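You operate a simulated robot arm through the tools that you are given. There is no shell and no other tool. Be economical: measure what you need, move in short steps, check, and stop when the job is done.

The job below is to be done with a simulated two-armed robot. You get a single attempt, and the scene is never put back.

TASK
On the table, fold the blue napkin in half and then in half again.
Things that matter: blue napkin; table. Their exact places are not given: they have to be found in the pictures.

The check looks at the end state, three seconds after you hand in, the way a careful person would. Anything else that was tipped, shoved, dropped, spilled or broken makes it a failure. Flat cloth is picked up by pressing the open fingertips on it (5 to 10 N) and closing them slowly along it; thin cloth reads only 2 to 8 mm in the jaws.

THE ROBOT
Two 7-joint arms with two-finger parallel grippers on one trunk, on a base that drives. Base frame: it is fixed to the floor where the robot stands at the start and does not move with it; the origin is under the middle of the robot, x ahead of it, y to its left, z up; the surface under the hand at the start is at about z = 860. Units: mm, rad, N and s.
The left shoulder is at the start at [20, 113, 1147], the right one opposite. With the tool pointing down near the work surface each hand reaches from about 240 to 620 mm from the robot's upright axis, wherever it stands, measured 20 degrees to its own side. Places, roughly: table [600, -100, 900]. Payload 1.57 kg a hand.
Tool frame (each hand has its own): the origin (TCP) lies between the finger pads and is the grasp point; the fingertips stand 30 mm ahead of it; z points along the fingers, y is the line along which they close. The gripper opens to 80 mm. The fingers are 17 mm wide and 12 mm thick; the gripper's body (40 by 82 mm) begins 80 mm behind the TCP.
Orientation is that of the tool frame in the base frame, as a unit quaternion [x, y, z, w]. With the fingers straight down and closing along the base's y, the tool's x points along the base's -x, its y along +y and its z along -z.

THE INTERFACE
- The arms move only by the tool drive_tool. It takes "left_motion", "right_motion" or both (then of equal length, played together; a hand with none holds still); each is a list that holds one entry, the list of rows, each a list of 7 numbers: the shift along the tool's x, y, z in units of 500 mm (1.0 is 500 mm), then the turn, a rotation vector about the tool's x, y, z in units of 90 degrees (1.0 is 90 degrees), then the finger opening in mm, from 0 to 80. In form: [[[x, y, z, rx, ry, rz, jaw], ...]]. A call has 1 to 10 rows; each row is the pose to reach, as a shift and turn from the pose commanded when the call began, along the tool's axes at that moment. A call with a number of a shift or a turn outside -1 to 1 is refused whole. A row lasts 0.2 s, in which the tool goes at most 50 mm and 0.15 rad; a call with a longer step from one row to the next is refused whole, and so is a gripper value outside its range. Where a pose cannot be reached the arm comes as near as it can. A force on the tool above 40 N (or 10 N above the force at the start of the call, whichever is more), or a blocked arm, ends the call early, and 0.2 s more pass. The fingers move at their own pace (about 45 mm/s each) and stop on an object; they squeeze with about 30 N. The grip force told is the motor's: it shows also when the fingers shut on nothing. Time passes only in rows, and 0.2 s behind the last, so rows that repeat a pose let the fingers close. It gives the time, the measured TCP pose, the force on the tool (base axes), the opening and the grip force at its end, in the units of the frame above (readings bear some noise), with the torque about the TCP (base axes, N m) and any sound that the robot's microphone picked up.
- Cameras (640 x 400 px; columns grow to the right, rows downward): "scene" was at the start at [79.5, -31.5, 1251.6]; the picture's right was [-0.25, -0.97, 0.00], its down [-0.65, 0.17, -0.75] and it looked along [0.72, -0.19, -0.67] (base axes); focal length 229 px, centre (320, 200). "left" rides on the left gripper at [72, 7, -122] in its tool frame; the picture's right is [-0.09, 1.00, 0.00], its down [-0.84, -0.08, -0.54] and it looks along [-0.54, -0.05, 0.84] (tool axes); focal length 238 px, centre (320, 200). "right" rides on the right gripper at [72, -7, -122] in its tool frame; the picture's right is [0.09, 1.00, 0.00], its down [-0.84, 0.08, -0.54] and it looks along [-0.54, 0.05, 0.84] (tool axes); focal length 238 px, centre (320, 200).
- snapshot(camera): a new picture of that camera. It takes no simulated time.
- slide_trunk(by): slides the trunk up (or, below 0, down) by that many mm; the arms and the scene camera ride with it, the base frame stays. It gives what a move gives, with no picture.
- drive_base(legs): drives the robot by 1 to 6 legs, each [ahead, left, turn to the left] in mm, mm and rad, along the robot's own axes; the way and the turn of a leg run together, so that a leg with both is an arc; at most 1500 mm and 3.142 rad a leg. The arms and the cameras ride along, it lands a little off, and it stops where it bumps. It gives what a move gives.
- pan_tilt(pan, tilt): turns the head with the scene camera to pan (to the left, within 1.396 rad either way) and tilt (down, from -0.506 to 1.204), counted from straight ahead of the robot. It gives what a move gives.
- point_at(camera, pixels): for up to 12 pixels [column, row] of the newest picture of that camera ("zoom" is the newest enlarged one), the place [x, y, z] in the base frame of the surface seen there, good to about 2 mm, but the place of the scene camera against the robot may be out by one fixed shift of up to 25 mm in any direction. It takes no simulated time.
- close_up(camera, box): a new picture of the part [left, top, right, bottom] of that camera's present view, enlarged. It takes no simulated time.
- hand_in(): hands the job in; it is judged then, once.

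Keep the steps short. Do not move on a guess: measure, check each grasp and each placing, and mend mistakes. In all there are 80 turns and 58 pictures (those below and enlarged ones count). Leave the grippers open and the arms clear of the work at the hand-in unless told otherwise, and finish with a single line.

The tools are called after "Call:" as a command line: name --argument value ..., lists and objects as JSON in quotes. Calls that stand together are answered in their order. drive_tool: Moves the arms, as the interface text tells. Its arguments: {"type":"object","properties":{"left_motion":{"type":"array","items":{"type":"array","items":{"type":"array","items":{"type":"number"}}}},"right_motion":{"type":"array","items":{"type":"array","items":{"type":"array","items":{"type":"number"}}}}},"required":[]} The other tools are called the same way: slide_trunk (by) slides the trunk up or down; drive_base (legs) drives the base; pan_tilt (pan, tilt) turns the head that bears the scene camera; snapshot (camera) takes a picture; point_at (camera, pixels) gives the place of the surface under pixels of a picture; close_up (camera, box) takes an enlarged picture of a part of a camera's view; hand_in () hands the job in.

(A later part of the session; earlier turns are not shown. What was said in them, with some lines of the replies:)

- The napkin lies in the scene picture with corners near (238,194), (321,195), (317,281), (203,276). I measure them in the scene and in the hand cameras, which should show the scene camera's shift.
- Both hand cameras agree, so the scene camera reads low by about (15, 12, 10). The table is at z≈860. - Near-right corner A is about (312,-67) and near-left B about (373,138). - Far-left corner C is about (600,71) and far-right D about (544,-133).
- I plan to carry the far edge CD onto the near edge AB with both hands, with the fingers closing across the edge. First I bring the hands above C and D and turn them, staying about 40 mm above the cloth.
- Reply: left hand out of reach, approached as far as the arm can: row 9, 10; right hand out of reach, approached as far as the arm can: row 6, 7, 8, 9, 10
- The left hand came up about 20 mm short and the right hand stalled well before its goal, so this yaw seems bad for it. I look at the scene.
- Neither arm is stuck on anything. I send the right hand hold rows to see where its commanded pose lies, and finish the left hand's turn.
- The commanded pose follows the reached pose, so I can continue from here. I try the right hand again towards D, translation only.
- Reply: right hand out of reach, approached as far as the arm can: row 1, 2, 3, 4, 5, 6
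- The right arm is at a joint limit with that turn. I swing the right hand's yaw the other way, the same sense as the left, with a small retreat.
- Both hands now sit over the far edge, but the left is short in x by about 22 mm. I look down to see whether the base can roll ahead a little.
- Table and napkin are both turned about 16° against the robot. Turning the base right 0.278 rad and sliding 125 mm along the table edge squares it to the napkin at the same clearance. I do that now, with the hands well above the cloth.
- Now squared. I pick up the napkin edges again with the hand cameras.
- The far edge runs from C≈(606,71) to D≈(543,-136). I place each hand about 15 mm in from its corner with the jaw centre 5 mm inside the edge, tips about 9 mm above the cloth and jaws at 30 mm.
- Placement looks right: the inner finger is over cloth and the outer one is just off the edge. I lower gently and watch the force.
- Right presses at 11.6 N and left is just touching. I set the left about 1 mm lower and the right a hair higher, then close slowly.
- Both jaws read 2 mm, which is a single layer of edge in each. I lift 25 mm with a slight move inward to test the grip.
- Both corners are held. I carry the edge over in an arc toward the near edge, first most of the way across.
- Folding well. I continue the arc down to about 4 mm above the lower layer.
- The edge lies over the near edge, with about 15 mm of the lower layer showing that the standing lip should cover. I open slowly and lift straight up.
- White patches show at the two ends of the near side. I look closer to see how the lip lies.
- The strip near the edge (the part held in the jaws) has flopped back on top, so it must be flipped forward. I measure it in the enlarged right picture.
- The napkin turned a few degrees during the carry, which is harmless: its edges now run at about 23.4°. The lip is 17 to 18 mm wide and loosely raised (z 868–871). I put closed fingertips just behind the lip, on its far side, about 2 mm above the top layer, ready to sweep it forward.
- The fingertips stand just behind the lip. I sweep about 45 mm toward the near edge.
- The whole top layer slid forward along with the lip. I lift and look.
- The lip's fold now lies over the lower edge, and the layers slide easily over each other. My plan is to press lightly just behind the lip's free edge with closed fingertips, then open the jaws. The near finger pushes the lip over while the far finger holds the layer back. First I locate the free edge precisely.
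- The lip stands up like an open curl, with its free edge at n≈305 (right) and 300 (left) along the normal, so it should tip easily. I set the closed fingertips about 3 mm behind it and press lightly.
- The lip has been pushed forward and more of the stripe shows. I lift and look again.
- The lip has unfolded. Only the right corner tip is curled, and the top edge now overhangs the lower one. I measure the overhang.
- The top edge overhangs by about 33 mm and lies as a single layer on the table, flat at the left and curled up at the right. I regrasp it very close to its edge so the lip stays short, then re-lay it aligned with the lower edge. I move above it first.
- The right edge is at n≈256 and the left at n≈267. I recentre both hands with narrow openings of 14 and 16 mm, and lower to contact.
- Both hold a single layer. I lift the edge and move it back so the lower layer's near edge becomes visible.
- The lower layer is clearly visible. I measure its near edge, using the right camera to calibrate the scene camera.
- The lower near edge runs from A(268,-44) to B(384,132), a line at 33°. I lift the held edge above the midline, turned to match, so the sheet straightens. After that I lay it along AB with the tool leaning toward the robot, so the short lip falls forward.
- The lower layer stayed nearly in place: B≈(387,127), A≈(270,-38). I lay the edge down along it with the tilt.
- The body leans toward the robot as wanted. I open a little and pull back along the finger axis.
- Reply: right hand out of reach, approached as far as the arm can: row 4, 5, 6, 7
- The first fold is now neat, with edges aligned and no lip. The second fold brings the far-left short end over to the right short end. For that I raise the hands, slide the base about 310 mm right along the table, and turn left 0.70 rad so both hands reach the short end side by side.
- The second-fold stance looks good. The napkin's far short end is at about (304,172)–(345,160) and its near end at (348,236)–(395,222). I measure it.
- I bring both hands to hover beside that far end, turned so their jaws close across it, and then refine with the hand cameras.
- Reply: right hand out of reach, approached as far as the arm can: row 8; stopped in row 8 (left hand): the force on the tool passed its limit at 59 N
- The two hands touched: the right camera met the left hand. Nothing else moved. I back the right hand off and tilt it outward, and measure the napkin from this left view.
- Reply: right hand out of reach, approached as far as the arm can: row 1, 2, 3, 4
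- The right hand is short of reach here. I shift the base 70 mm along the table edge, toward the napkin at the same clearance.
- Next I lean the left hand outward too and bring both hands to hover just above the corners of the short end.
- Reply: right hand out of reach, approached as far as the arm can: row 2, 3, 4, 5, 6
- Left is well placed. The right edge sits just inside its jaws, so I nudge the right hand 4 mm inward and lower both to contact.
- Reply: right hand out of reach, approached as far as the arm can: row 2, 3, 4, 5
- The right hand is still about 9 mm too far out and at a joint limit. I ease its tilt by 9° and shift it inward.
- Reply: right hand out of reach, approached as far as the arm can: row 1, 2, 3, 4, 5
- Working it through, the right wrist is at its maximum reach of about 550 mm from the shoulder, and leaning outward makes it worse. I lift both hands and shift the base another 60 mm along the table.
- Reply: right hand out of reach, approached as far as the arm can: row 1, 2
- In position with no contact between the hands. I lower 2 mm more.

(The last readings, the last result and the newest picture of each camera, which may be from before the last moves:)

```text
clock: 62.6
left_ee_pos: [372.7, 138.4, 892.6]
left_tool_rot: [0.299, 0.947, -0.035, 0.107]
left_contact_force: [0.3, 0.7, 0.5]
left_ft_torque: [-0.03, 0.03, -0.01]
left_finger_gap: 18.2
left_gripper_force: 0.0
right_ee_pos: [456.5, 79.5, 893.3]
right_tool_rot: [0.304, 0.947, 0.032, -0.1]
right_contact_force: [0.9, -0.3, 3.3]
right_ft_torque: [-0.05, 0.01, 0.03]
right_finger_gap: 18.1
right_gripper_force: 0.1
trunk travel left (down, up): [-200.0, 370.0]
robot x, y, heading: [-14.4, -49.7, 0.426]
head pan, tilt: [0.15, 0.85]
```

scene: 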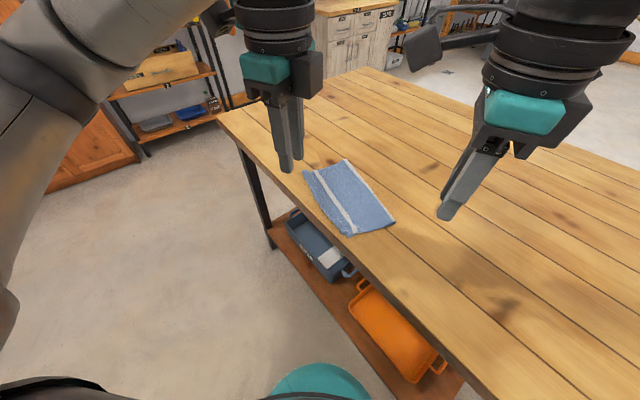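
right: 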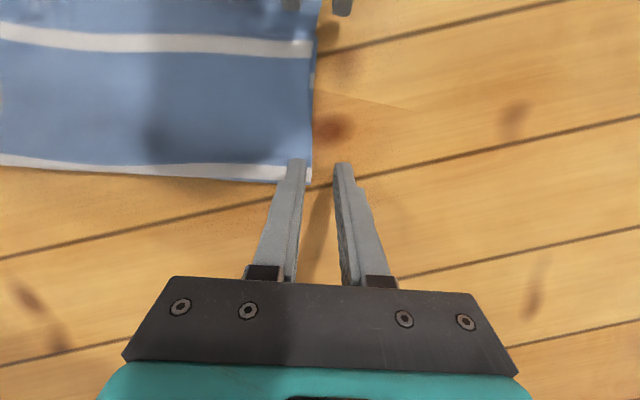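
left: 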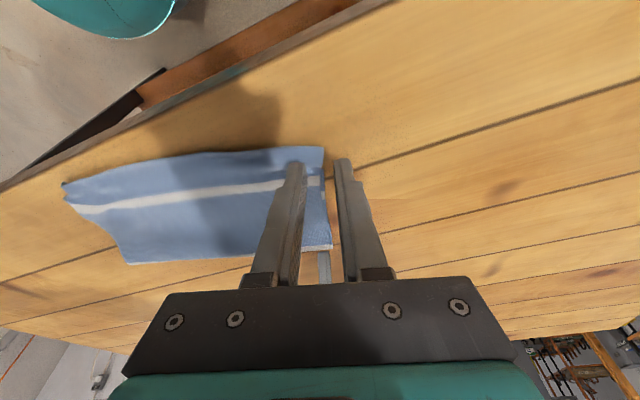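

Call:
drive_tool --left_motion '[[[0, 0, 0.003, 0, 0, 0, 18], [0, 0, 0.0034, 0, 0, 0, 16], [0, 0, 0.0034, 0, 0, 0, 13], [0, 0, 0.0034, 0, 0, 0, 10], [0, 0, 0.0034, 0, 0, 0, 7], [0, 0, 0.0034, 0, 0, 0, 4], [0, 0, 0.0034, 0, 0, 0, 0], [0, 0, 0.0034, 0, 0, 0, 0]]]' --right_motion '[[[0, 0, 0.001, 0, 0, 0, 18], [0, 0, 0.001, 0, 0, 0, 16], [0, 0, 0.001, 0, 0, 0, 13], [0, 0, 0.001, 0, 0, 0, 10], [0, 0, 0.001, 0, 0, 0, 7], [0, 0, 0.001, 0, 0, 0, 4], [0, 0, 0.001, 0, 0, 0, 0], [0, 0, 0.001, 0, 0, 0, 0]]]'

```text
clock: 64.5
left_ee_pos: [373.6, 137.8, 891.4]
left_tool_rot: [0.299, 0.948, -0.033, 0.109]
left_contact_force: [3.4, 0.3, 16.5]
left_ft_torque: [-0.03, -0.08, 0.01]
left_finger_gap: 2.7
left_gripper_force: 24.6
right_ee_pos: [455.3, 78.3, 893.1]
right_tool_rot: [0.303, 0.947, 0.031, -0.1]
right_contact_force: [-0.3, 0.2, 4.3]
right_ft_torque: [0.01, 0.02, 0.02]
right_finger_gap: 0.3
right_gripper_force: 22.8
trunk travel left (down, up): [-200.0, 370.0]
robot x, y, heading: [-13.6, -52.9, 0.425]
head pan, tilt: [0.15, 0.85]
```

Left holds cloth at 2.7 mm, but the right jaws closed on nothing. I look from the scene camera.

Call:
close_up --camera "right" --box '[180, 0, 460, 220]'

```text
1.82 times, centred on (320, 110) of right
```

zoom: 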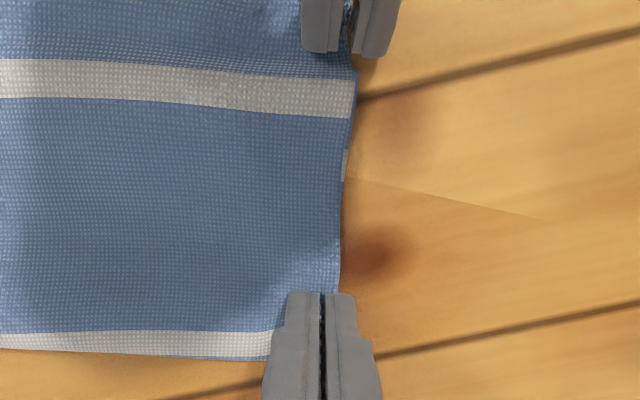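

The right jaws closed on top of the cloth, about 6 mm inside its edge, without enough press. I lift slightly, open, shift 4 mm outward and press firmer.

Call:
drive_tool --right_motion '[[[0, 0, -0.014, 0, 0, 0, 4], [0, 0.008, -0.02, 0, 0, 0, 16], [0, 0.008, -0.02, 0, 0, 0, 22], [0, 0.008, -0.01, 0, 0, 0, 22], [0, 0.008, -0.002, 0, 0, 0, 22], [0, 0.008, 0.002, 0, 0, 0, 22], [0, 0.008, 0.0036, 0, 0, 0, 22], [0, 0.008, 0.0036, 0, 0, 0, 22]]]'

```text
clock: 66.2
left_ee_pos: [373.4, 137.9, 893.0]
left_tool_rot: [0.3, 0.947, -0.033, 0.109]
left_contact_force: [3.5, 1.8, 18.3]
left_ft_torque: [-0.02, -0.06, 0.02]
left_finger_gap: 2.5
left_gripper_force: 23.6
right_ee_pos: [457.4, 81.7, 891.6]
right_tool_rot: [0.304, 0.947, 0.032, -0.1]
right_contact_force: [1.9, -2.1, 12.5]
right_ft_torque: [-0.22, -0.01, 0.05]
right_finger_gap: 22.2
right_gripper_force: 0.5
trunk travel left (down, up): [-200.0, 370.0]
robot x, y, heading: [-11.9, -48.8, 0.423]
head pan, tilt: [0.15, 0.85]
```

Pressing at 12.5 N. I close slowly.

Call:
drive_tool --right_motion '[[[0, 0, 0, 0, 0, 0, 19], [0, 0, 0, 0, 0, 0, 16], [0, 0, 0, 0, 0, 0, 13], [0, 0, 0, 0, 0, 0, 10], [0, 0, 0, 0, 0, 0, 7], [0, 0, 0, 0, 0, 0, 4], [0, 0, 0, 0, 0, 0, 0], [0, 0, 0, 0, 0, 0, 0]]]'

```text
clock: 68.0
left_ee_pos: [370.9, 136.0, 891.8]
left_tool_rot: [0.299, 0.947, -0.034, 0.109]
left_contact_force: [4.5, 0.8, 16.2]
left_ft_torque: [-0.03, -0.11, 0.0]
left_finger_gap: 2.3
left_gripper_force: 24.6
right_ee_pos: [456.7, 81.1, 892.8]
right_tool_rot: [0.304, 0.947, 0.033, -0.1]
right_contact_force: [-4.7, -2.5, 22.5]
right_ft_torque: [-0.15, 0.15, 0.0]
right_finger_gap: 1.4
right_gripper_force: 23.4
trunk travel left (down, up): [-200.0, 370.0]
robot x, y, heading: [-14.1, -51.3, 0.421]
head pan, tilt: [0.15, 0.85]
```

Right now reads 1.4 mm. I lift both 25 mm to see whether both layers come.

Call:
drive_tool --left_motion '[[[0, 0, -0.01, 0, 0, 0, 0], [0, -0.004, -0.025, 0, 0, 0, 0], [0, -0.008, -0.04, 0, 0, 0, 0], [0, -0.014, -0.056, 0, 0, 0, 0]]]' --right_motion '[[[0, 0, -0.01, 0, 0, 0, 0], [0, -0.004, -0.025, 0, 0, 0, 0], [0, -0.008, -0.04, 0, 0, 0, 0], [0, -0.014, -0.056, 0, 0, 0, 0]]]'

Call:
close_up --camera "scene" --box '[240, 80, 440, 260]'

```text
clock: 69.0
left_ee_pos: [364.1, 133.6, 918.2]
left_tool_rot: [0.3, 0.947, -0.035, 0.107]
left_contact_force: [2.5, -2.6, 0.6]
left_ft_torque: [-0.07, -0.09, -0.01]
left_finger_gap: 1.4
left_gripper_force: 22.6
right_ee_pos: [458.1, 73.2, 917.2]
right_tool_rot: [0.304, 0.947, 0.031, -0.102]
right_contact_force: [-2.3, 1.8, 0.2]
right_ft_torque: [0.07, 0.08, 0.01]
right_finger_gap: 1.3
right_gripper_force: 23.9
trunk travel left (down, up): [-200.0, 370.0]
robot x, y, heading: [-14.1, -52.0, 0.42]
head pan, tilt: [0.15, 0.85]
```

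```text
2.22 times, centred on (340, 170) of scene
```

zoom: 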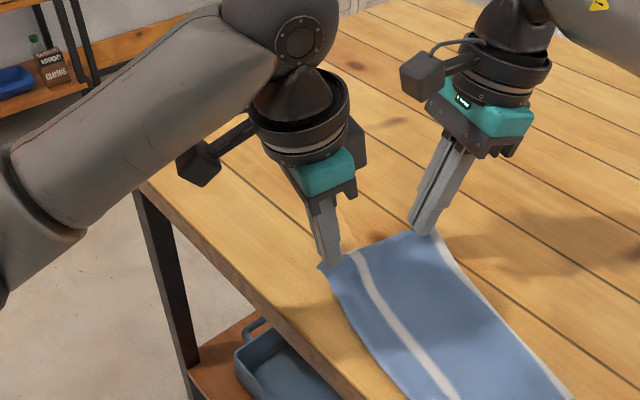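

The cloth is taut because lifting along the tilted axes spread the hands. I bring them 5 mm closer each and check the layers with the left camera.

Call:
drive_tool --left_motion '[[[-0.006, 0, 0, 0, 0, 0, 0], [-0.012, 0, -0.01, 0, 0, 0, 0]]]' --right_motion '[[[0.006, 0, 0, 0, 0, 0, 0], [0.012, 0, -0.01, 0, 0, 0, 0]]]'

Call:
close_up --camera "right" --box '[120, 0, 460, 220]'

```text
clock: 69.7
left_ee_pos: [368.2, 132.5, 923.9]
left_tool_rot: [0.299, 0.948, -0.035, 0.107]
left_contact_force: [-1.0, 0.8, -0.9]
left_ft_torque: [-0.02, -0.01, -0.03]
left_finger_gap: 1.4
left_gripper_force: 23.2
right_ee_pos: [454.5, 75.1, 924.3]
right_tool_rot: [0.304, 0.947, 0.032, -0.101]
right_contact_force: [-0.9, 0.2, -0.4]
right_ft_torque: [0.01, -0.01, 0.01]
right_finger_gap: 1.7
right_gripper_force: 23.4
trunk travel left (down, up): [-200.0, 370.0]
robot x, y, heading: [-10.3, -49.2, 0.422]
head pan, tilt: [0.15, 0.85]
```

```text
1.82 times, centred on (290, 110) of right
```

zoom: 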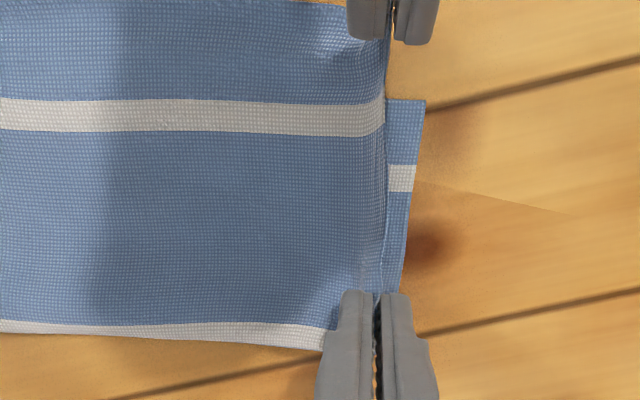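

The lower layer's corner stayed down, so both layers were in the left jaws at first (2.7 mm) but the lower one slipped out when the lift spread the hands. I put the edge back, reopen wider while pressed down, and take a deeper bite. This time I'll lift without spreading.

Call:
drive_tool --left_motion '[[[0.005, 0.004, 0.02, 0, 0, 0, 0], [0.01, 0.008, 0.045, 0, 0, 0, 0], [0.0142, 0.0112, 0.056, 0, 0, 0, 0], [0.0142, 0.0112, 0.056, 0, 0, 0, 10], [0.0142, 0.0112, 0.056, 0, 0, 0, 20], [0.0142, 0.0112, 0.056, 0, 0, 0, 28], [0.0142, 0.0112, 0.06, 0, 0, 0, 28], [0.0142, 0.0112, 0.0632, 0, 0, 0, 28], [0.0142, 0.0112, 0.0632, 0, 0, 0, 28]]]' --right_motion '[[[-0.003, 0.004, 0.02, 0, 0, 0, 0], [-0.007, 0.008, 0.045, 0, 0, 0, 0], [-0.0098, 0.0104, 0.056, 0, 0, 0, 0], [-0.0098, 0.0104, 0.056, 0, 0, 0, 10], [-0.0098, 0.0104, 0.056, 0, 0, 0, 20], [-0.0098, 0.0104, 0.056, 0, 0, 0, 28], [-0.0098, 0.0104, 0.06, 0, 0, 0, 28], [-0.0098, 0.0104, 0.0636, 0, 0, 0, 28], [-0.0098, 0.0104, 0.0636, 0, 0, 0, 28]]]'

```text
clock: 71.7
left_ee_pos: [372.8, 136.3, 892.8]
left_tool_rot: [0.3, 0.947, -0.036, 0.108]
left_contact_force: [-0.9, -0.5, -0.4]
left_ft_torque: [-0.02, -0.04, -0.02]
left_finger_gap: 27.9
left_gripper_force: 0.0
right_ee_pos: [456.3, 81.5, 893.1]
right_tool_rot: [0.304, 0.947, 0.032, -0.101]
right_contact_force: [0.3, 0.0, 2.4]
right_ft_torque: [-0.04, -0.01, -0.02]
right_finger_gap: 28.4
right_gripper_force: 0.3
trunk travel left (down, up): [-200.0, 370.0]
robot x, y, heading: [-13.7, -48.8, 0.421]
head pan, tilt: [0.15, 0.85]
```

Call:
drive_tool --left_motion '[[[0, 0, 0.0025, 0, 0, 0, 28], [0, 0, 0.0046, 0, 0, 0, 26], [0, 0, 0.0046, 0, 0, 0, 22], [0, 0, 0.0046, 0, 0, 0, 18], [0, 0, 0.0046, 0, 0, 0, 14], [0, 0, 0.0046, 0, 0, 0, 10], [0, 0, 0.0046, 0, 0, 0, 6], [0, 0, 0.0046, 0, 0, 0, 2], [0, 0, 0.0046, 0, 0, 0, 0], [0, 0, 0.0046, 0, 0, 0, 0]]]' --right_motion '[[[0, 0, 0.0015, 0, 0, 0, 28], [0, 0, 0.003, 0, 0, 0, 26], [0, 0, 0.003, 0, 0, 0, 22], [0, 0, 0.003, 0, 0, 0, 18], [0, 0, 0.003, 0, 0, 0, 14], [0, 0, 0.003, 0, 0, 0, 10], [0, 0, 0.003, 0, 0, 0, 6], [0, 0, 0.003, 0, 0, 0, 2], [0, 0, 0.003, 0, 0, 0, 0], [0, 0, 0.003, 0, 0, 0, 0]]]'

```text
clock: 73.8
left_ee_pos: [370.1, 134.6, 891.1]
left_tool_rot: [0.3, 0.947, -0.034, 0.11]
left_contact_force: [-1.8, -5.5, 24.8]
left_ft_torque: [-0.26, 0.15, 0.0]
left_finger_gap: 2.1
left_gripper_force: 23.5
right_ee_pos: [454.6, 81.6, 892.0]
right_tool_rot: [0.303, 0.947, 0.032, -0.1]
right_contact_force: [1.2, 0.9, 8.2]
right_ft_torque: [0.05, -0.07, -0.01]
right_finger_gap: 2.4
right_gripper_force: 23.6
trunk travel left (down, up): [-200.0, 370.0]
robot x, y, heading: [-9.3, -49.9, 0.419]
head pan, tilt: [0.15, 0.85]
```

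Jaws read 2.1 and 2.4 mm. I lift strictly vertically this time and check the layers.

Call:
drive_tool --left_motion '[[[-0.0028, 0, -0.012, 0, 0, 0, 0], [-0.0056, -0.003, -0.024, 0, 0, 0, 0], [-0.0084, -0.006, -0.036, 0, 0, 0, 0], [-0.0113, -0.01, -0.0487, 0, 0, 0, 0]]]' --right_motion '[[[0.0026, 0, -0.012, 0, 0, 0, 0], [0.0052, -0.003, -0.024, 0, 0, 0, 0], [0.0078, -0.006, -0.036, 0, 0, 0, 0], [0.0104, -0.01, -0.0489, 0, 0, 0, 0]]]'

Call:
close_up --camera "right" --box '[120, 0, 460, 220]'

```text
clock: 74.8
left_ee_pos: [367.4, 133.1, 915.0]
left_tool_rot: [0.3, 0.947, -0.035, 0.107]
left_contact_force: [2.4, -1.1, -0.5]
left_ft_torque: [-0.01, -0.07, -0.02]
left_finger_gap: 2.0
left_gripper_force: 23.9
right_ee_pos: [453.5, 77.2, 916.1]
right_tool_rot: [0.304, 0.947, 0.031, -0.101]
right_contact_force: [-2.7, 1.0, 0.5]
right_ft_torque: [0.05, 0.07, 0.01]
right_finger_gap: 1.9
right_gripper_force: 24.2
trunk travel left (down, up): [-200.0, 370.0]
robot x, y, heading: [-11.0, -50.8, 0.423]
head pan, tilt: [0.15, 0.85]
```

```text
1.82 times, centred on (290, 110) of right
```

zoom: 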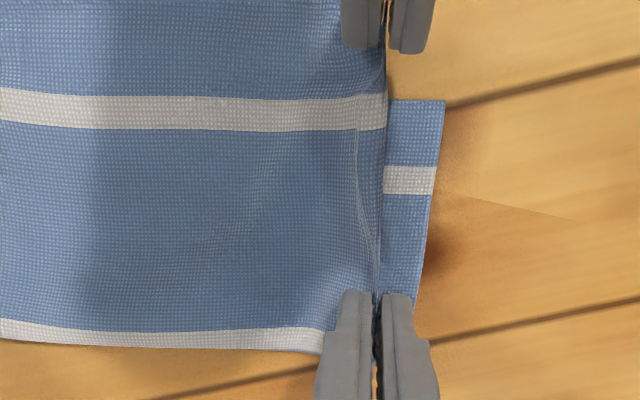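

Only the top layer came again. The reason: the inner finger stands on two layers while the outer tip floats about 2 mm up, so the lower layer slips under it. The fix is to tilt each hand a few degrees so the outer tip is lower and blocks the bottom edge. I measure the lower layer's edge.

Call:
point_at --camera "zoom" --pixels '[[441, 104], [433, 180], [425, 250], [417, 300], [395, 104], [300, 340]]'

```text
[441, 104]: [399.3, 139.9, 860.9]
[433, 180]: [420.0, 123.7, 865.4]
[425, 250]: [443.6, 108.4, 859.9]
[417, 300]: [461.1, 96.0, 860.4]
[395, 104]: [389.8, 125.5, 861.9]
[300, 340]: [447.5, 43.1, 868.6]
```

This also explains why the left hand misses the lower layer: its side edge lies at d≈247, inside the left hand's grip at d≈231. So the left hand keeps the top layer's corner. The right hand regrips nearer the middle (d≈300), where both layers exist, with its outer tip lowered.

Call:
drive_tool --left_motion '[[[0.0036, 0.004, 0.016, 0, 0, 0, 0], [0.0072, 0.008, 0.031, 0, 0, 0, 0], [0.0072, 0.008, 0.031, 0, 0, 0, 0], [0.0072, 0.008, 0.031, 0, 0, 0, 0], [0.0072, 0.008, 0.031, 0, 0, 0, 0], [0.0072, 0.008, 0.031, 0, 0, 0, 0], [0.0072, 0.008, 0.031, 0, 0, 0, 0], [0.0072, 0.008, 0.031, 0, 0, 0, 0], [0.0072, 0.008, 0.031, 0, 0, 0, 0]]]' --right_motion '[[[-0.004, 0.004, 0.02, 0, 0, 0, 0], [-0.0084, 0.008, 0.0391, 0, 0, 0, 0], [-0.0084, 0.008, 0.0391, 0, 0, 0, 12], [-0.0084, 0.008, 0.0391, 0, 0, 0, 26], [-0.004, 0.008, 0.02, 0, 0, 0, 30], [0, 0.01, 0, 0, 0, 0, 30], [0.01, 0.015, 0, 0.028, 0.045, 0, 30], [0.025, 0.02, 0.005, 0.056, 0.089, 0, 30], [0.0312, 0.022, 0.019, 0.056, 0.089, 0, 30]]]'

Call:
snapshot --camera "right"

```text
clock: 76.8
left_ee_pos: [371.0, 134.8, 898.9]
left_tool_rot: [0.301, 0.947, -0.035, 0.107]
left_contact_force: [0.3, -0.5, 0.4]
left_ft_torque: [-0.01, 0.02, -0.02]
left_finger_gap: 1.5
left_gripper_force: 23.6
right_ee_pos: [445.5, 97.7, 909.1]
right_tool_rot: [0.295, 0.938, 0.011, -0.18]
right_contact_force: [-0.4, 0.1, -1.3]
right_ft_torque: [-0.01, 0.0, -0.01]
right_finger_gap: 30.1
right_gripper_force: 0.1
trunk travel left (down, up): [-200.0, 370.0]
robot x, y, heading: [-9.8, -47.5, 0.425]
head pan, tilt: [0.15, 0.85]
```

```text
3 pictures are left
```

right: 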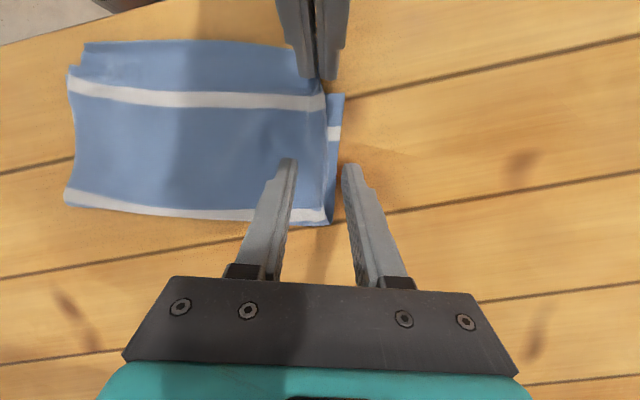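

The jaws straddle both edges: the upper at column 328 and the lower at 342, between the fingers. I lower vertically to contact.

Call:
drive_tool --right_motion '[[[-0.004, 0.001, 0.012, 0, 0, 0, 30], [-0.0096, 0.0024, 0.0262, 0, 0, 0, 30], [-0.0105, 0.0026, 0.029, 0, 0, 0, 30], [-0.0112, 0.0028, 0.031, 0, 0, 0, 30], [-0.0112, 0.0028, 0.031, 0, 0, 0, 30]]]'

```text
clock: 78.0
left_ee_pos: [370.6, 135.9, 898.1]
left_tool_rot: [0.299, 0.948, -0.035, 0.107]
left_contact_force: [0.6, -0.4, -0.1]
left_ft_torque: [-0.01, 0.01, 0.0]
left_finger_gap: 2.1
left_gripper_force: 23.8
right_ee_pos: [445.0, 96.0, 893.5]
right_tool_rot: [0.297, 0.938, 0.011, -0.181]
right_contact_force: [0.6, 0.6, 0.0]
right_ft_torque: [-0.01, -0.03, -0.01]
right_finger_gap: 30.0
right_gripper_force: 0.2
trunk travel left (down, up): [-200.0, 370.0]
robot x, y, heading: [-13.2, -49.5, 0.423]
head pan, tilt: [0.15, 0.85]
```

Call:
drive_tool --right_motion '[[[-0.0007, 0, 0.002, 0, 0, 0, 30], [-0.0013, 0, 0.0038, 0, 0, 0, 28], [-0.0013, 0, 0.004, 0, 0, 0, 24], [-0.0014, 0, 0.0042, 0, 0, 0, 20], [-0.0015, 0, 0.0044, 0, 0, 0, 16], [-0.0016, 0, 0.0048, 0, 0, 0, 12], [-0.0017, 0, 0.0052, 0, 0, 0, 8], [-0.0018, 0, 0.0054, 0, 0, 0, 4], [-0.0018, 0, 0.0054, 0, 0, 0, 0], [-0.0018, 0, 0.0054, 0, 0, 0, 0]]]'

```text
clock: 80.2
left_ee_pos: [370.1, 135.5, 899.4]
left_tool_rot: [0.3, 0.947, -0.034, 0.107]
left_contact_force: [-0.3, -0.2, -0.1]
left_ft_torque: [0.01, -0.01, 0.01]
left_finger_gap: 1.8
left_gripper_force: 23.7
right_ee_pos: [443.6, 95.5, 892.0]
right_tool_rot: [0.296, 0.938, 0.012, -0.181]
right_contact_force: [-1.2, 2.1, 20.4]
right_ft_torque: [-0.01, 0.13, -0.03]
right_finger_gap: 2.3
right_gripper_force: 23.4
trunk travel left (down, up): [-200.0, 370.0]
robot x, y, heading: [-11.9, -46.0, 0.424]
head pan, tilt: [0.15, 0.85]
```

Right reads 2.3 mm. I lift both 40 mm vertically, moving slightly inward, and check.

Call:
drive_tool --left_motion '[[[-0.0045, -0.002, -0.02, 0, 0, 0, 0], [-0.009, -0.008, -0.04, 0, 0, 0, 0], [-0.0135, -0.018, -0.06, 0, 0, 0, 0], [-0.018, -0.03, -0.078, 0, 0, 0, 0]]]' --right_motion '[[[0.0069, -0.003, -0.0187, 0, 0, 0, 0], [0.0138, -0.011, -0.0374, 0, 0, 0, 0], [0.0206, -0.023, -0.056, 0, 0, 0, 0], [0.0275, -0.037, -0.0748, 0, 0, 0, 0]]]'

Call:
snapshot --camera "right"

```text
clock: 81.2
left_ee_pos: [360.4, 123.4, 939.7]
left_tool_rot: [0.299, 0.948, -0.035, 0.108]
left_contact_force: [1.7, -0.7, -0.4]
left_ft_torque: [0.0, -0.08, -0.01]
left_finger_gap: 1.7
left_gripper_force: 23.9
right_ee_pos: [437.4, 84.5, 932.0]
right_tool_rot: [0.296, 0.938, 0.01, -0.181]
right_contact_force: [-1.2, 1.1, 0.6]
right_ft_torque: [0.03, 0.06, 0.0]
right_finger_gap: 1.9
right_gripper_force: 23.6
trunk travel left (down, up): [-200.0, 370.0]
robot x, y, heading: [-16.4, -52.8, 0.423]
head pan, tilt: [0.15, 0.85]
```

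```text
2 pictures are left
```

right: 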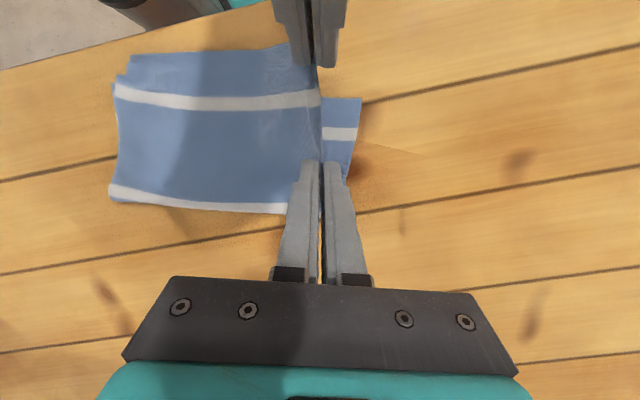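

The lower layer stayed down again, but the fold can be done layer by layer. I carry the top layer's end over to the right end now. The lower layer's freed corner is a single layer, which grips reliably, and I bring that over afterwards.

Call:
drive_tool --left_motion '[[[-0.009, -0.02, -0.039, 0, 0, 0, 0], [-0.0158, -0.0501, -0.0682, 0, 0, 0, 0], [-0.0203, -0.0835, -0.0877, 0, 0, 0, 0], [-0.0226, -0.1202, -0.0974, 0, 0, 0, 0], [-0.0226, -0.1603, -0.0974, 0, 0, 0, 0], [-0.0203, -0.2004, -0.0877, 0, 0, 0, 0], [-0.0158, -0.2405, -0.0682, 0, 0, 0, 0], [-0.0081, -0.2772, -0.0351, 0, 0, 0, 0], [0.0023, -0.3073, 0.0097, 0, 0, 0, 0], [0.0135, -0.334, 0.0584, 0, 0, 0, 0]]]' --right_motion '[[[0.0134, -0.0256, -0.0355, 0, 0, 0, 0], [0.0232, -0.0616, -0.0607, 0, 0, 0, 0], [0.0295, -0.1003, -0.0762, 0, 0, 0, 0], [0.0322, -0.142, -0.0821, 0, 0, 0, 0], [0.0315, -0.1864, -0.0782, 0, 0, 0, 0], [0.0274, -0.23, -0.0651, 0, 0, 0, 0], [0.0198, -0.2728, -0.0426, 0, 0, 0, 0], [0.0074, -0.3106, -0.0073, 0, 0, 0, 0], [-0.0089, -0.34, 0.0387, 0, 0, 0, 0], [-0.0266, -0.3653, 0.0879, 0, 0, 0, 0]]]'

```text
clock: 83.5
left_ee_pos: [266.9, -13.5, 912.0]
left_tool_rot: [0.299, 0.947, -0.035, 0.108]
left_contact_force: [0.9, -0.6, -0.3]
left_ft_torque: [0.01, -0.01, -0.01]
left_finger_gap: 1.7
left_gripper_force: 23.5
right_ee_pos: [330.0, -68.0, 901.3]
right_tool_rot: [0.295, 0.938, 0.012, -0.18]
right_contact_force: [-0.7, 1.1, 0.7]
right_ft_torque: [-0.02, 0.05, -0.02]
right_finger_gap: 1.7
right_gripper_force: 23.9
trunk travel left (down, up): [-200.0, 370.0]
robot x, y, heading: [-12.0, -49.0, 0.417]
head pan, tilt: [0.15, 0.85]
```

Call:
drive_tool --left_motion '[[[0.0063, 0, 0.0273, 0, 0, 0, 0], [0.0063, 0, 0.0273, 0, 0, 0, 8], [0.0063, 0, 0.0273, 0, 0, 0, 18], [-0.005, 0, -0.02, 0, 0, 0, 20], [-0.02, 0, -0.08, 0, 0, 0, 20], [-0.036, 0, -0.156, 0, 0, 0, 20], [0.02, 0.02, -0.2, 0, 0, 0, 20], [0.1, 0.04, -0.22, 0, 0, 0, 20]]]' --right_motion '[[[-0.0041, 0.001, 0.0112, 0, 0, 0, 0], [-0.0041, 0.001, 0.0112, 0, 0, 0, 8], [-0.0041, 0.001, 0.0112, 0, 0, 0, 18], [0.0138, -0.0034, -0.037, 0, 0, 0, 20], [0.035, -0.008, -0.095, 0, 0, 0, 20], [0.055, -0.0138, -0.15, 0, 0, 0, 20], [0, -0.01, -0.2, 0, 0, 0, 20], [-0.09, -0.01, -0.22, 0, 0, 0, 20]]]'

Call:
snapshot --camera "scene"

```text
clock: 85.2
left_ee_pos: [216.8, 44.8, 1004.5]
left_tool_rot: [0.3, 0.947, -0.034, 0.107]
left_contact_force: [0.1, -0.3, 0.3]
left_ft_torque: [0.03, 0.0, -0.01]
left_finger_gap: 19.9
left_gripper_force: 0.1
right_ee_pos: [398.6, -109.7, 990.8]
right_tool_rot: [0.295, 0.938, 0.01, -0.18]
right_contact_force: [-0.1, -0.5, 1.0]
right_ft_torque: [0.01, 0.02, -0.01]
right_finger_gap: 19.9
right_gripper_force: 0.0
trunk travel left (down, up): [-200.0, 370.0]
robot x, y, heading: [-13.9, -51.7, 0.422]
head pan, tilt: [0.15, 0.85]
```

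```text
1 pictures are left
```

scene: 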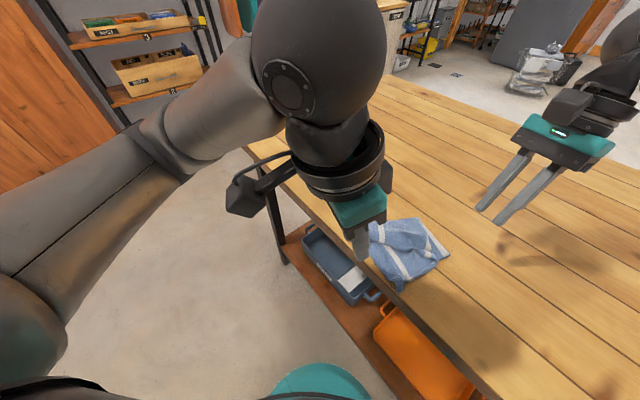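

The napkin is now compact. I use the last picture for a close look at how the lower layer's corner lies.

Call:
close_up --camera "scene" --box '[350, 205, 470, 300]'

```text
4.21 times, centred on (410, 252) of scene
```

zoom: 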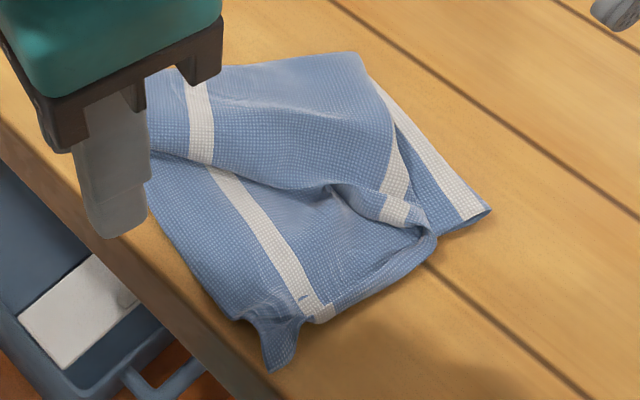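

Call:
point_at --camera "zoom" --pixels '[[225, 72], [355, 57], [485, 210], [152, 95], [152, 145], [155, 200], [235, 315], [272, 362], [325, 315], [430, 235], [290, 64], [370, 80]]'

```text
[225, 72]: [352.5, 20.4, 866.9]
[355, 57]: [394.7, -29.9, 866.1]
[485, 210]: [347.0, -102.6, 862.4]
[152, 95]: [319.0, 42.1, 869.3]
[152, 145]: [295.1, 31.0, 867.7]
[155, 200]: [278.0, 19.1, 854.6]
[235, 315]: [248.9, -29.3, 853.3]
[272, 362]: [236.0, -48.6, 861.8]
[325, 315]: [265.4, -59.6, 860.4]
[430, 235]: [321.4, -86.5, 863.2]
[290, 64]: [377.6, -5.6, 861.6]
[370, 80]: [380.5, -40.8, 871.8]
```

The footprint is already close to quarter size (about 126×120 mm), and the crease side came fully over. Only the lower layer's corner B, near (304,48) on top, came partway (e≈213 where it should reach about 125). I have no pictures left, so I go by measured points and force: I pinch that top flap by its corner with the left hand.

Call:
drive_tool --left_motion '[[[-0.03, 0.03, 0.04, 0, 0, 0, 26], [-0.06, 0.06, 0.1, 0, 0, 0, 26], [-0.098, 0.1022, 0.16, 0, 0, 0, 26], [-0.098, 0.1022, 0.2, 0, 0, 0, 26], [-0.095, 0.1022, 0.215, 0, 0, 0, 26], [-0.092, 0.1022, 0.227, 0, 0, 0, 26], [-0.092, 0.1022, 0.2315, 0, 0, 0, 26]]]'

```text
clock: 86.8
left_ee_pos: [304.1, 44.8, 902.3]
left_tool_rot: [0.3, 0.947, -0.036, 0.108]
left_contact_force: [0.5, 0.2, -0.2]
left_ft_torque: [0.02, -0.02, 0.02]
left_finger_gap: 26.1
left_gripper_force: 0.0
right_ee_pos: [400.2, -110.1, 990.6]
right_tool_rot: [0.295, 0.938, 0.011, -0.181]
right_contact_force: [0.8, 0.8, 0.6]
right_ft_torque: [0.05, -0.01, -0.02]
right_finger_gap: 19.9
right_gripper_force: 0.0
trunk travel left (down, up): [-200.0, 370.0]
robot x, y, heading: [-12.7, -47.4, 0.427]
head pan, tilt: [0.15, 0.85]
```

Call:
drive_tool --left_motion '[[[0.001, 0, 0.004, 0, 0, 0, 26], [0.0018, 0, 0.008, 0, 0, 0, 24], [0.0018, 0, 0.008, 0, 0, 0, 20], [0.0018, 0, 0.008, 0, 0, 0, 16], [0.0018, 0, 0.008, 0, 0, 0, 12], [0.0018, 0, 0.008, 0, 0, 0, 8], [0.0018, 0, 0.008, 0, 0, 0, 4], [0.0018, 0, 0.008, 0, 0, 0, 0], [0.0018, 0, 0.008, 0, 0, 0, 0]]]'

```text
clock: 88.8
left_ee_pos: [304.9, 46.6, 897.7]
left_tool_rot: [0.299, 0.948, -0.035, 0.107]
left_contact_force: [0.0, 0.4, -0.1]
left_ft_torque: [-0.01, 0.04, 0.06]
left_finger_gap: 2.0
left_gripper_force: 23.5
right_ee_pos: [398.7, -109.4, 990.3]
right_tool_rot: [0.296, 0.938, 0.011, -0.18]
right_contact_force: [-0.7, 0.5, -0.3]
right_ft_torque: [0.01, 0.0, 0.04]
right_finger_gap: 19.8
right_gripper_force: 0.1
trunk travel left (down, up): [-200.0, 370.0]
robot x, y, heading: [-7.1, -51.7, 0.424]
head pan, tilt: [0.15, 0.85]
```

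Jaws read 2.0 mm with no press, so it is a single layer. I carry that corner over toward the near end in a low arc and set it down.

Call:
drive_tool --left_motion '[[[-0.009, -0.01, -0.039, 0, 0, 0, 0], [-0.0158, -0.03, -0.0682, 0, 0, 0, 0], [-0.019, -0.056, -0.082, 0, 0, 0, 0], [-0.0203, -0.084, -0.0877, 0, 0, 0, 0], [-0.019, -0.11, -0.082, 0, 0, 0, 0], [-0.0149, -0.13, -0.0643, 0, 0, 0, 0], [-0.009, -0.146, -0.039, 0, 0, 0, 0], [-0.0027, -0.156, -0.0117, 0, 0, 0, 0], [-0.0005, -0.156, -0.002, 0, 0, 0, 0], [-0.0005, -0.156, -0.002, 0, 0, 0, 0]]]'

```text
clock: 91.0
left_ee_pos: [259.2, -18.1, 900.1]
left_tool_rot: [0.3, 0.947, -0.035, 0.107]
left_contact_force: [1.3, 0.1, 0.4]
left_ft_torque: [0.05, 0.02, -0.03]
left_finger_gap: 2.3
left_gripper_force: 23.8
right_ee_pos: [398.5, -109.3, 990.1]
right_tool_rot: [0.296, 0.938, 0.012, -0.18]
right_contact_force: [-0.6, -1.3, -0.5]
right_ft_torque: [-0.01, 0.0, 0.0]
right_finger_gap: 20.2
right_gripper_force: 0.1
trunk travel left (down, up): [-200.0, 370.0]
robot x, y, heading: [-11.9, -49.2, 0.426]
head pan, tilt: [0.15, 0.85]
```

Still held, with no strain. I open and rise straight up.

Call:
drive_tool --left_motion '[[[0.0005, 0, 0.003, 0, 0, 0, 1], [0.0005, 0, 0.003, 0, 0, 0, 8], [0.0005, 0, 0.003, 0, 0, 0, 16], [0.0005, 0, 0.003, 0, 0, 0, 20], [-0.004, 0, -0.02, 0, 0, 0, 20], [-0.014, 0, -0.06, 0, 0, 0, 20], [-0.03, 0, -0.13, 0, 0, 0, 20], [-0.03, 0.05, -0.16, 0, 0, 0, 0], [-0.03, 0.1, -0.16, 0, 0, 0, 0], [-0.05, 0.17, -0.14, 0, 0, 0, 0]]]'

```text
clock: 93.2
left_ee_pos: [313.7, 47.2, 975.0]
left_tool_rot: [0.3, 0.947, -0.035, 0.106]
left_contact_force: [0.6, 0.3, -0.1]
left_ft_torque: [-0.05, -0.03, 0.0]
left_finger_gap: 0.3
left_gripper_force: 21.2
right_ee_pos: [399.9, -109.7, 989.4]
right_tool_rot: [0.296, 0.938, 0.011, -0.181]
right_contact_force: [0.1, 0.9, 0.2]
right_ft_torque: [0.01, 0.01, 0.03]
right_finger_gap: 19.9
right_gripper_force: 0.1
trunk travel left (down, up): [-200.0, 370.0]
robot x, y, heading: [-14.0, -51.1, 0.422]
head pan, tilt: [0.15, 0.85]
```

Next I gently press the loose fold flat at two spots along its back edge with closed fingertips, moving only up and down.

Call:
drive_tool --left_motion '[[[0.016, 0.004, 0.07, 0, 0, 0, 0], [0.032, 0.008, 0.14, 0, 0, 0, 0], [0.0352, 0.008, 0.154, 0, 0, 0, 0], [0.0352, 0.008, 0.154, 0, 0, 0, 0], [0.025, 0.008, 0.11, 0, 0, 0, 0], [-0.065, 0.008, 0.11, 0, 0, 0, 0], [-0.055, 0.008, 0.154, 0, 0, 0, 0], [-0.055, 0.008, 0.154, 0, 0, 0, 0], [-0.065, 0.008, 0.11, 0, 0, 0, 0], [-0.085, 0.008, 0.03, 0, 0, 0, 0]]]'

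```text
clock: 95.5
left_ee_pos: [355.7, 26.0, 969.6]
left_tool_rot: [0.299, 0.947, -0.035, 0.108]
left_contact_force: [0.2, 0.1, 0.0]
left_ft_torque: [0.0, 0.0, -0.03]
left_finger_gap: 0.1
left_gripper_force: 21.6
right_ee_pos: [398.9, -110.1, 989.6]
right_tool_rot: [0.296, 0.938, 0.012, -0.18]
right_contact_force: [0.8, -0.8, -0.5]
right_ft_torque: [0.0, 0.01, -0.01]
right_finger_gap: 20.1
right_gripper_force: 0.2
trunk travel left (down, up): [-200.0, 370.0]
robot x, y, heading: [-10.4, -51.0, 0.425]
head pan, tilt: [0.15, 0.85]
```

The presses went through without trouble. I raise both hands clear with the jaws open.

Call:
drive_tool --left_motion '[[[0, 0.03, -0.05, 0, 0, 0, 30], [0.04, 0.06, -0.1, 0, 0, 0, 60], [0.1, 0.08, -0.16, 0, 0, 0, 80], [0.18, 0.08, -0.2, 0, 0, 0, 80], [0.24, 0.08, -0.2, 0, 0, 0, 80]]]' --right_motion '[[[0, 0, -0.05, 0, 0, 0, 40], [-0.05, 0, -0.1, 0, 0, 0, 60], [-0.1, 0, -0.15, 0, 0, 0, 80], [-0.14, 0, -0.18, 0, 0, 0, 80], [-0.14, 0, -0.18, 0, 0, 0, 80]]]'

```text
clock: 96.7
left_ee_pos: [261.5, 138.3, 1039.4]
left_tool_rot: [0.299, 0.947, -0.034, 0.108]
left_contact_force: [-0.7, -0.2, 0.4]
left_ft_torque: [-0.02, 0.02, -0.03]
left_finger_gap: 79.9
left_gripper_force: 0.0
right_ee_pos: [478.6, -160.1, 1050.1]
right_tool_rot: [0.296, 0.938, 0.012, -0.18]
right_contact_force: [0.7, 0.0, 0.3]
right_ft_torque: [0.01, 0.02, 0.02]
right_finger_gap: 80.1
right_gripper_force: 0.2
trunk travel left (down, up): [-200.0, 370.0]
robot x, y, heading: [-11.9, -52.3, 0.417]
head pan, tilt: [0.15, 0.85]
```

The grippers are open and both arms are clear of the napkin, so I hand the job in.

Call:
hand_in

```text
The job is handed in.
```

I folded the blue napkin twice on the table, but the folds are not neat and I could not check the final state by eye because I had used all the pictures. After the first fold the top layer overhung the bottom one by about 20 mm. The second fold had to be done one layer at a time; before the last corner was brought over, the napkin measured about 126 × 120 mm and was rumpled. I moved that corner by measured positions and jaw readings only.
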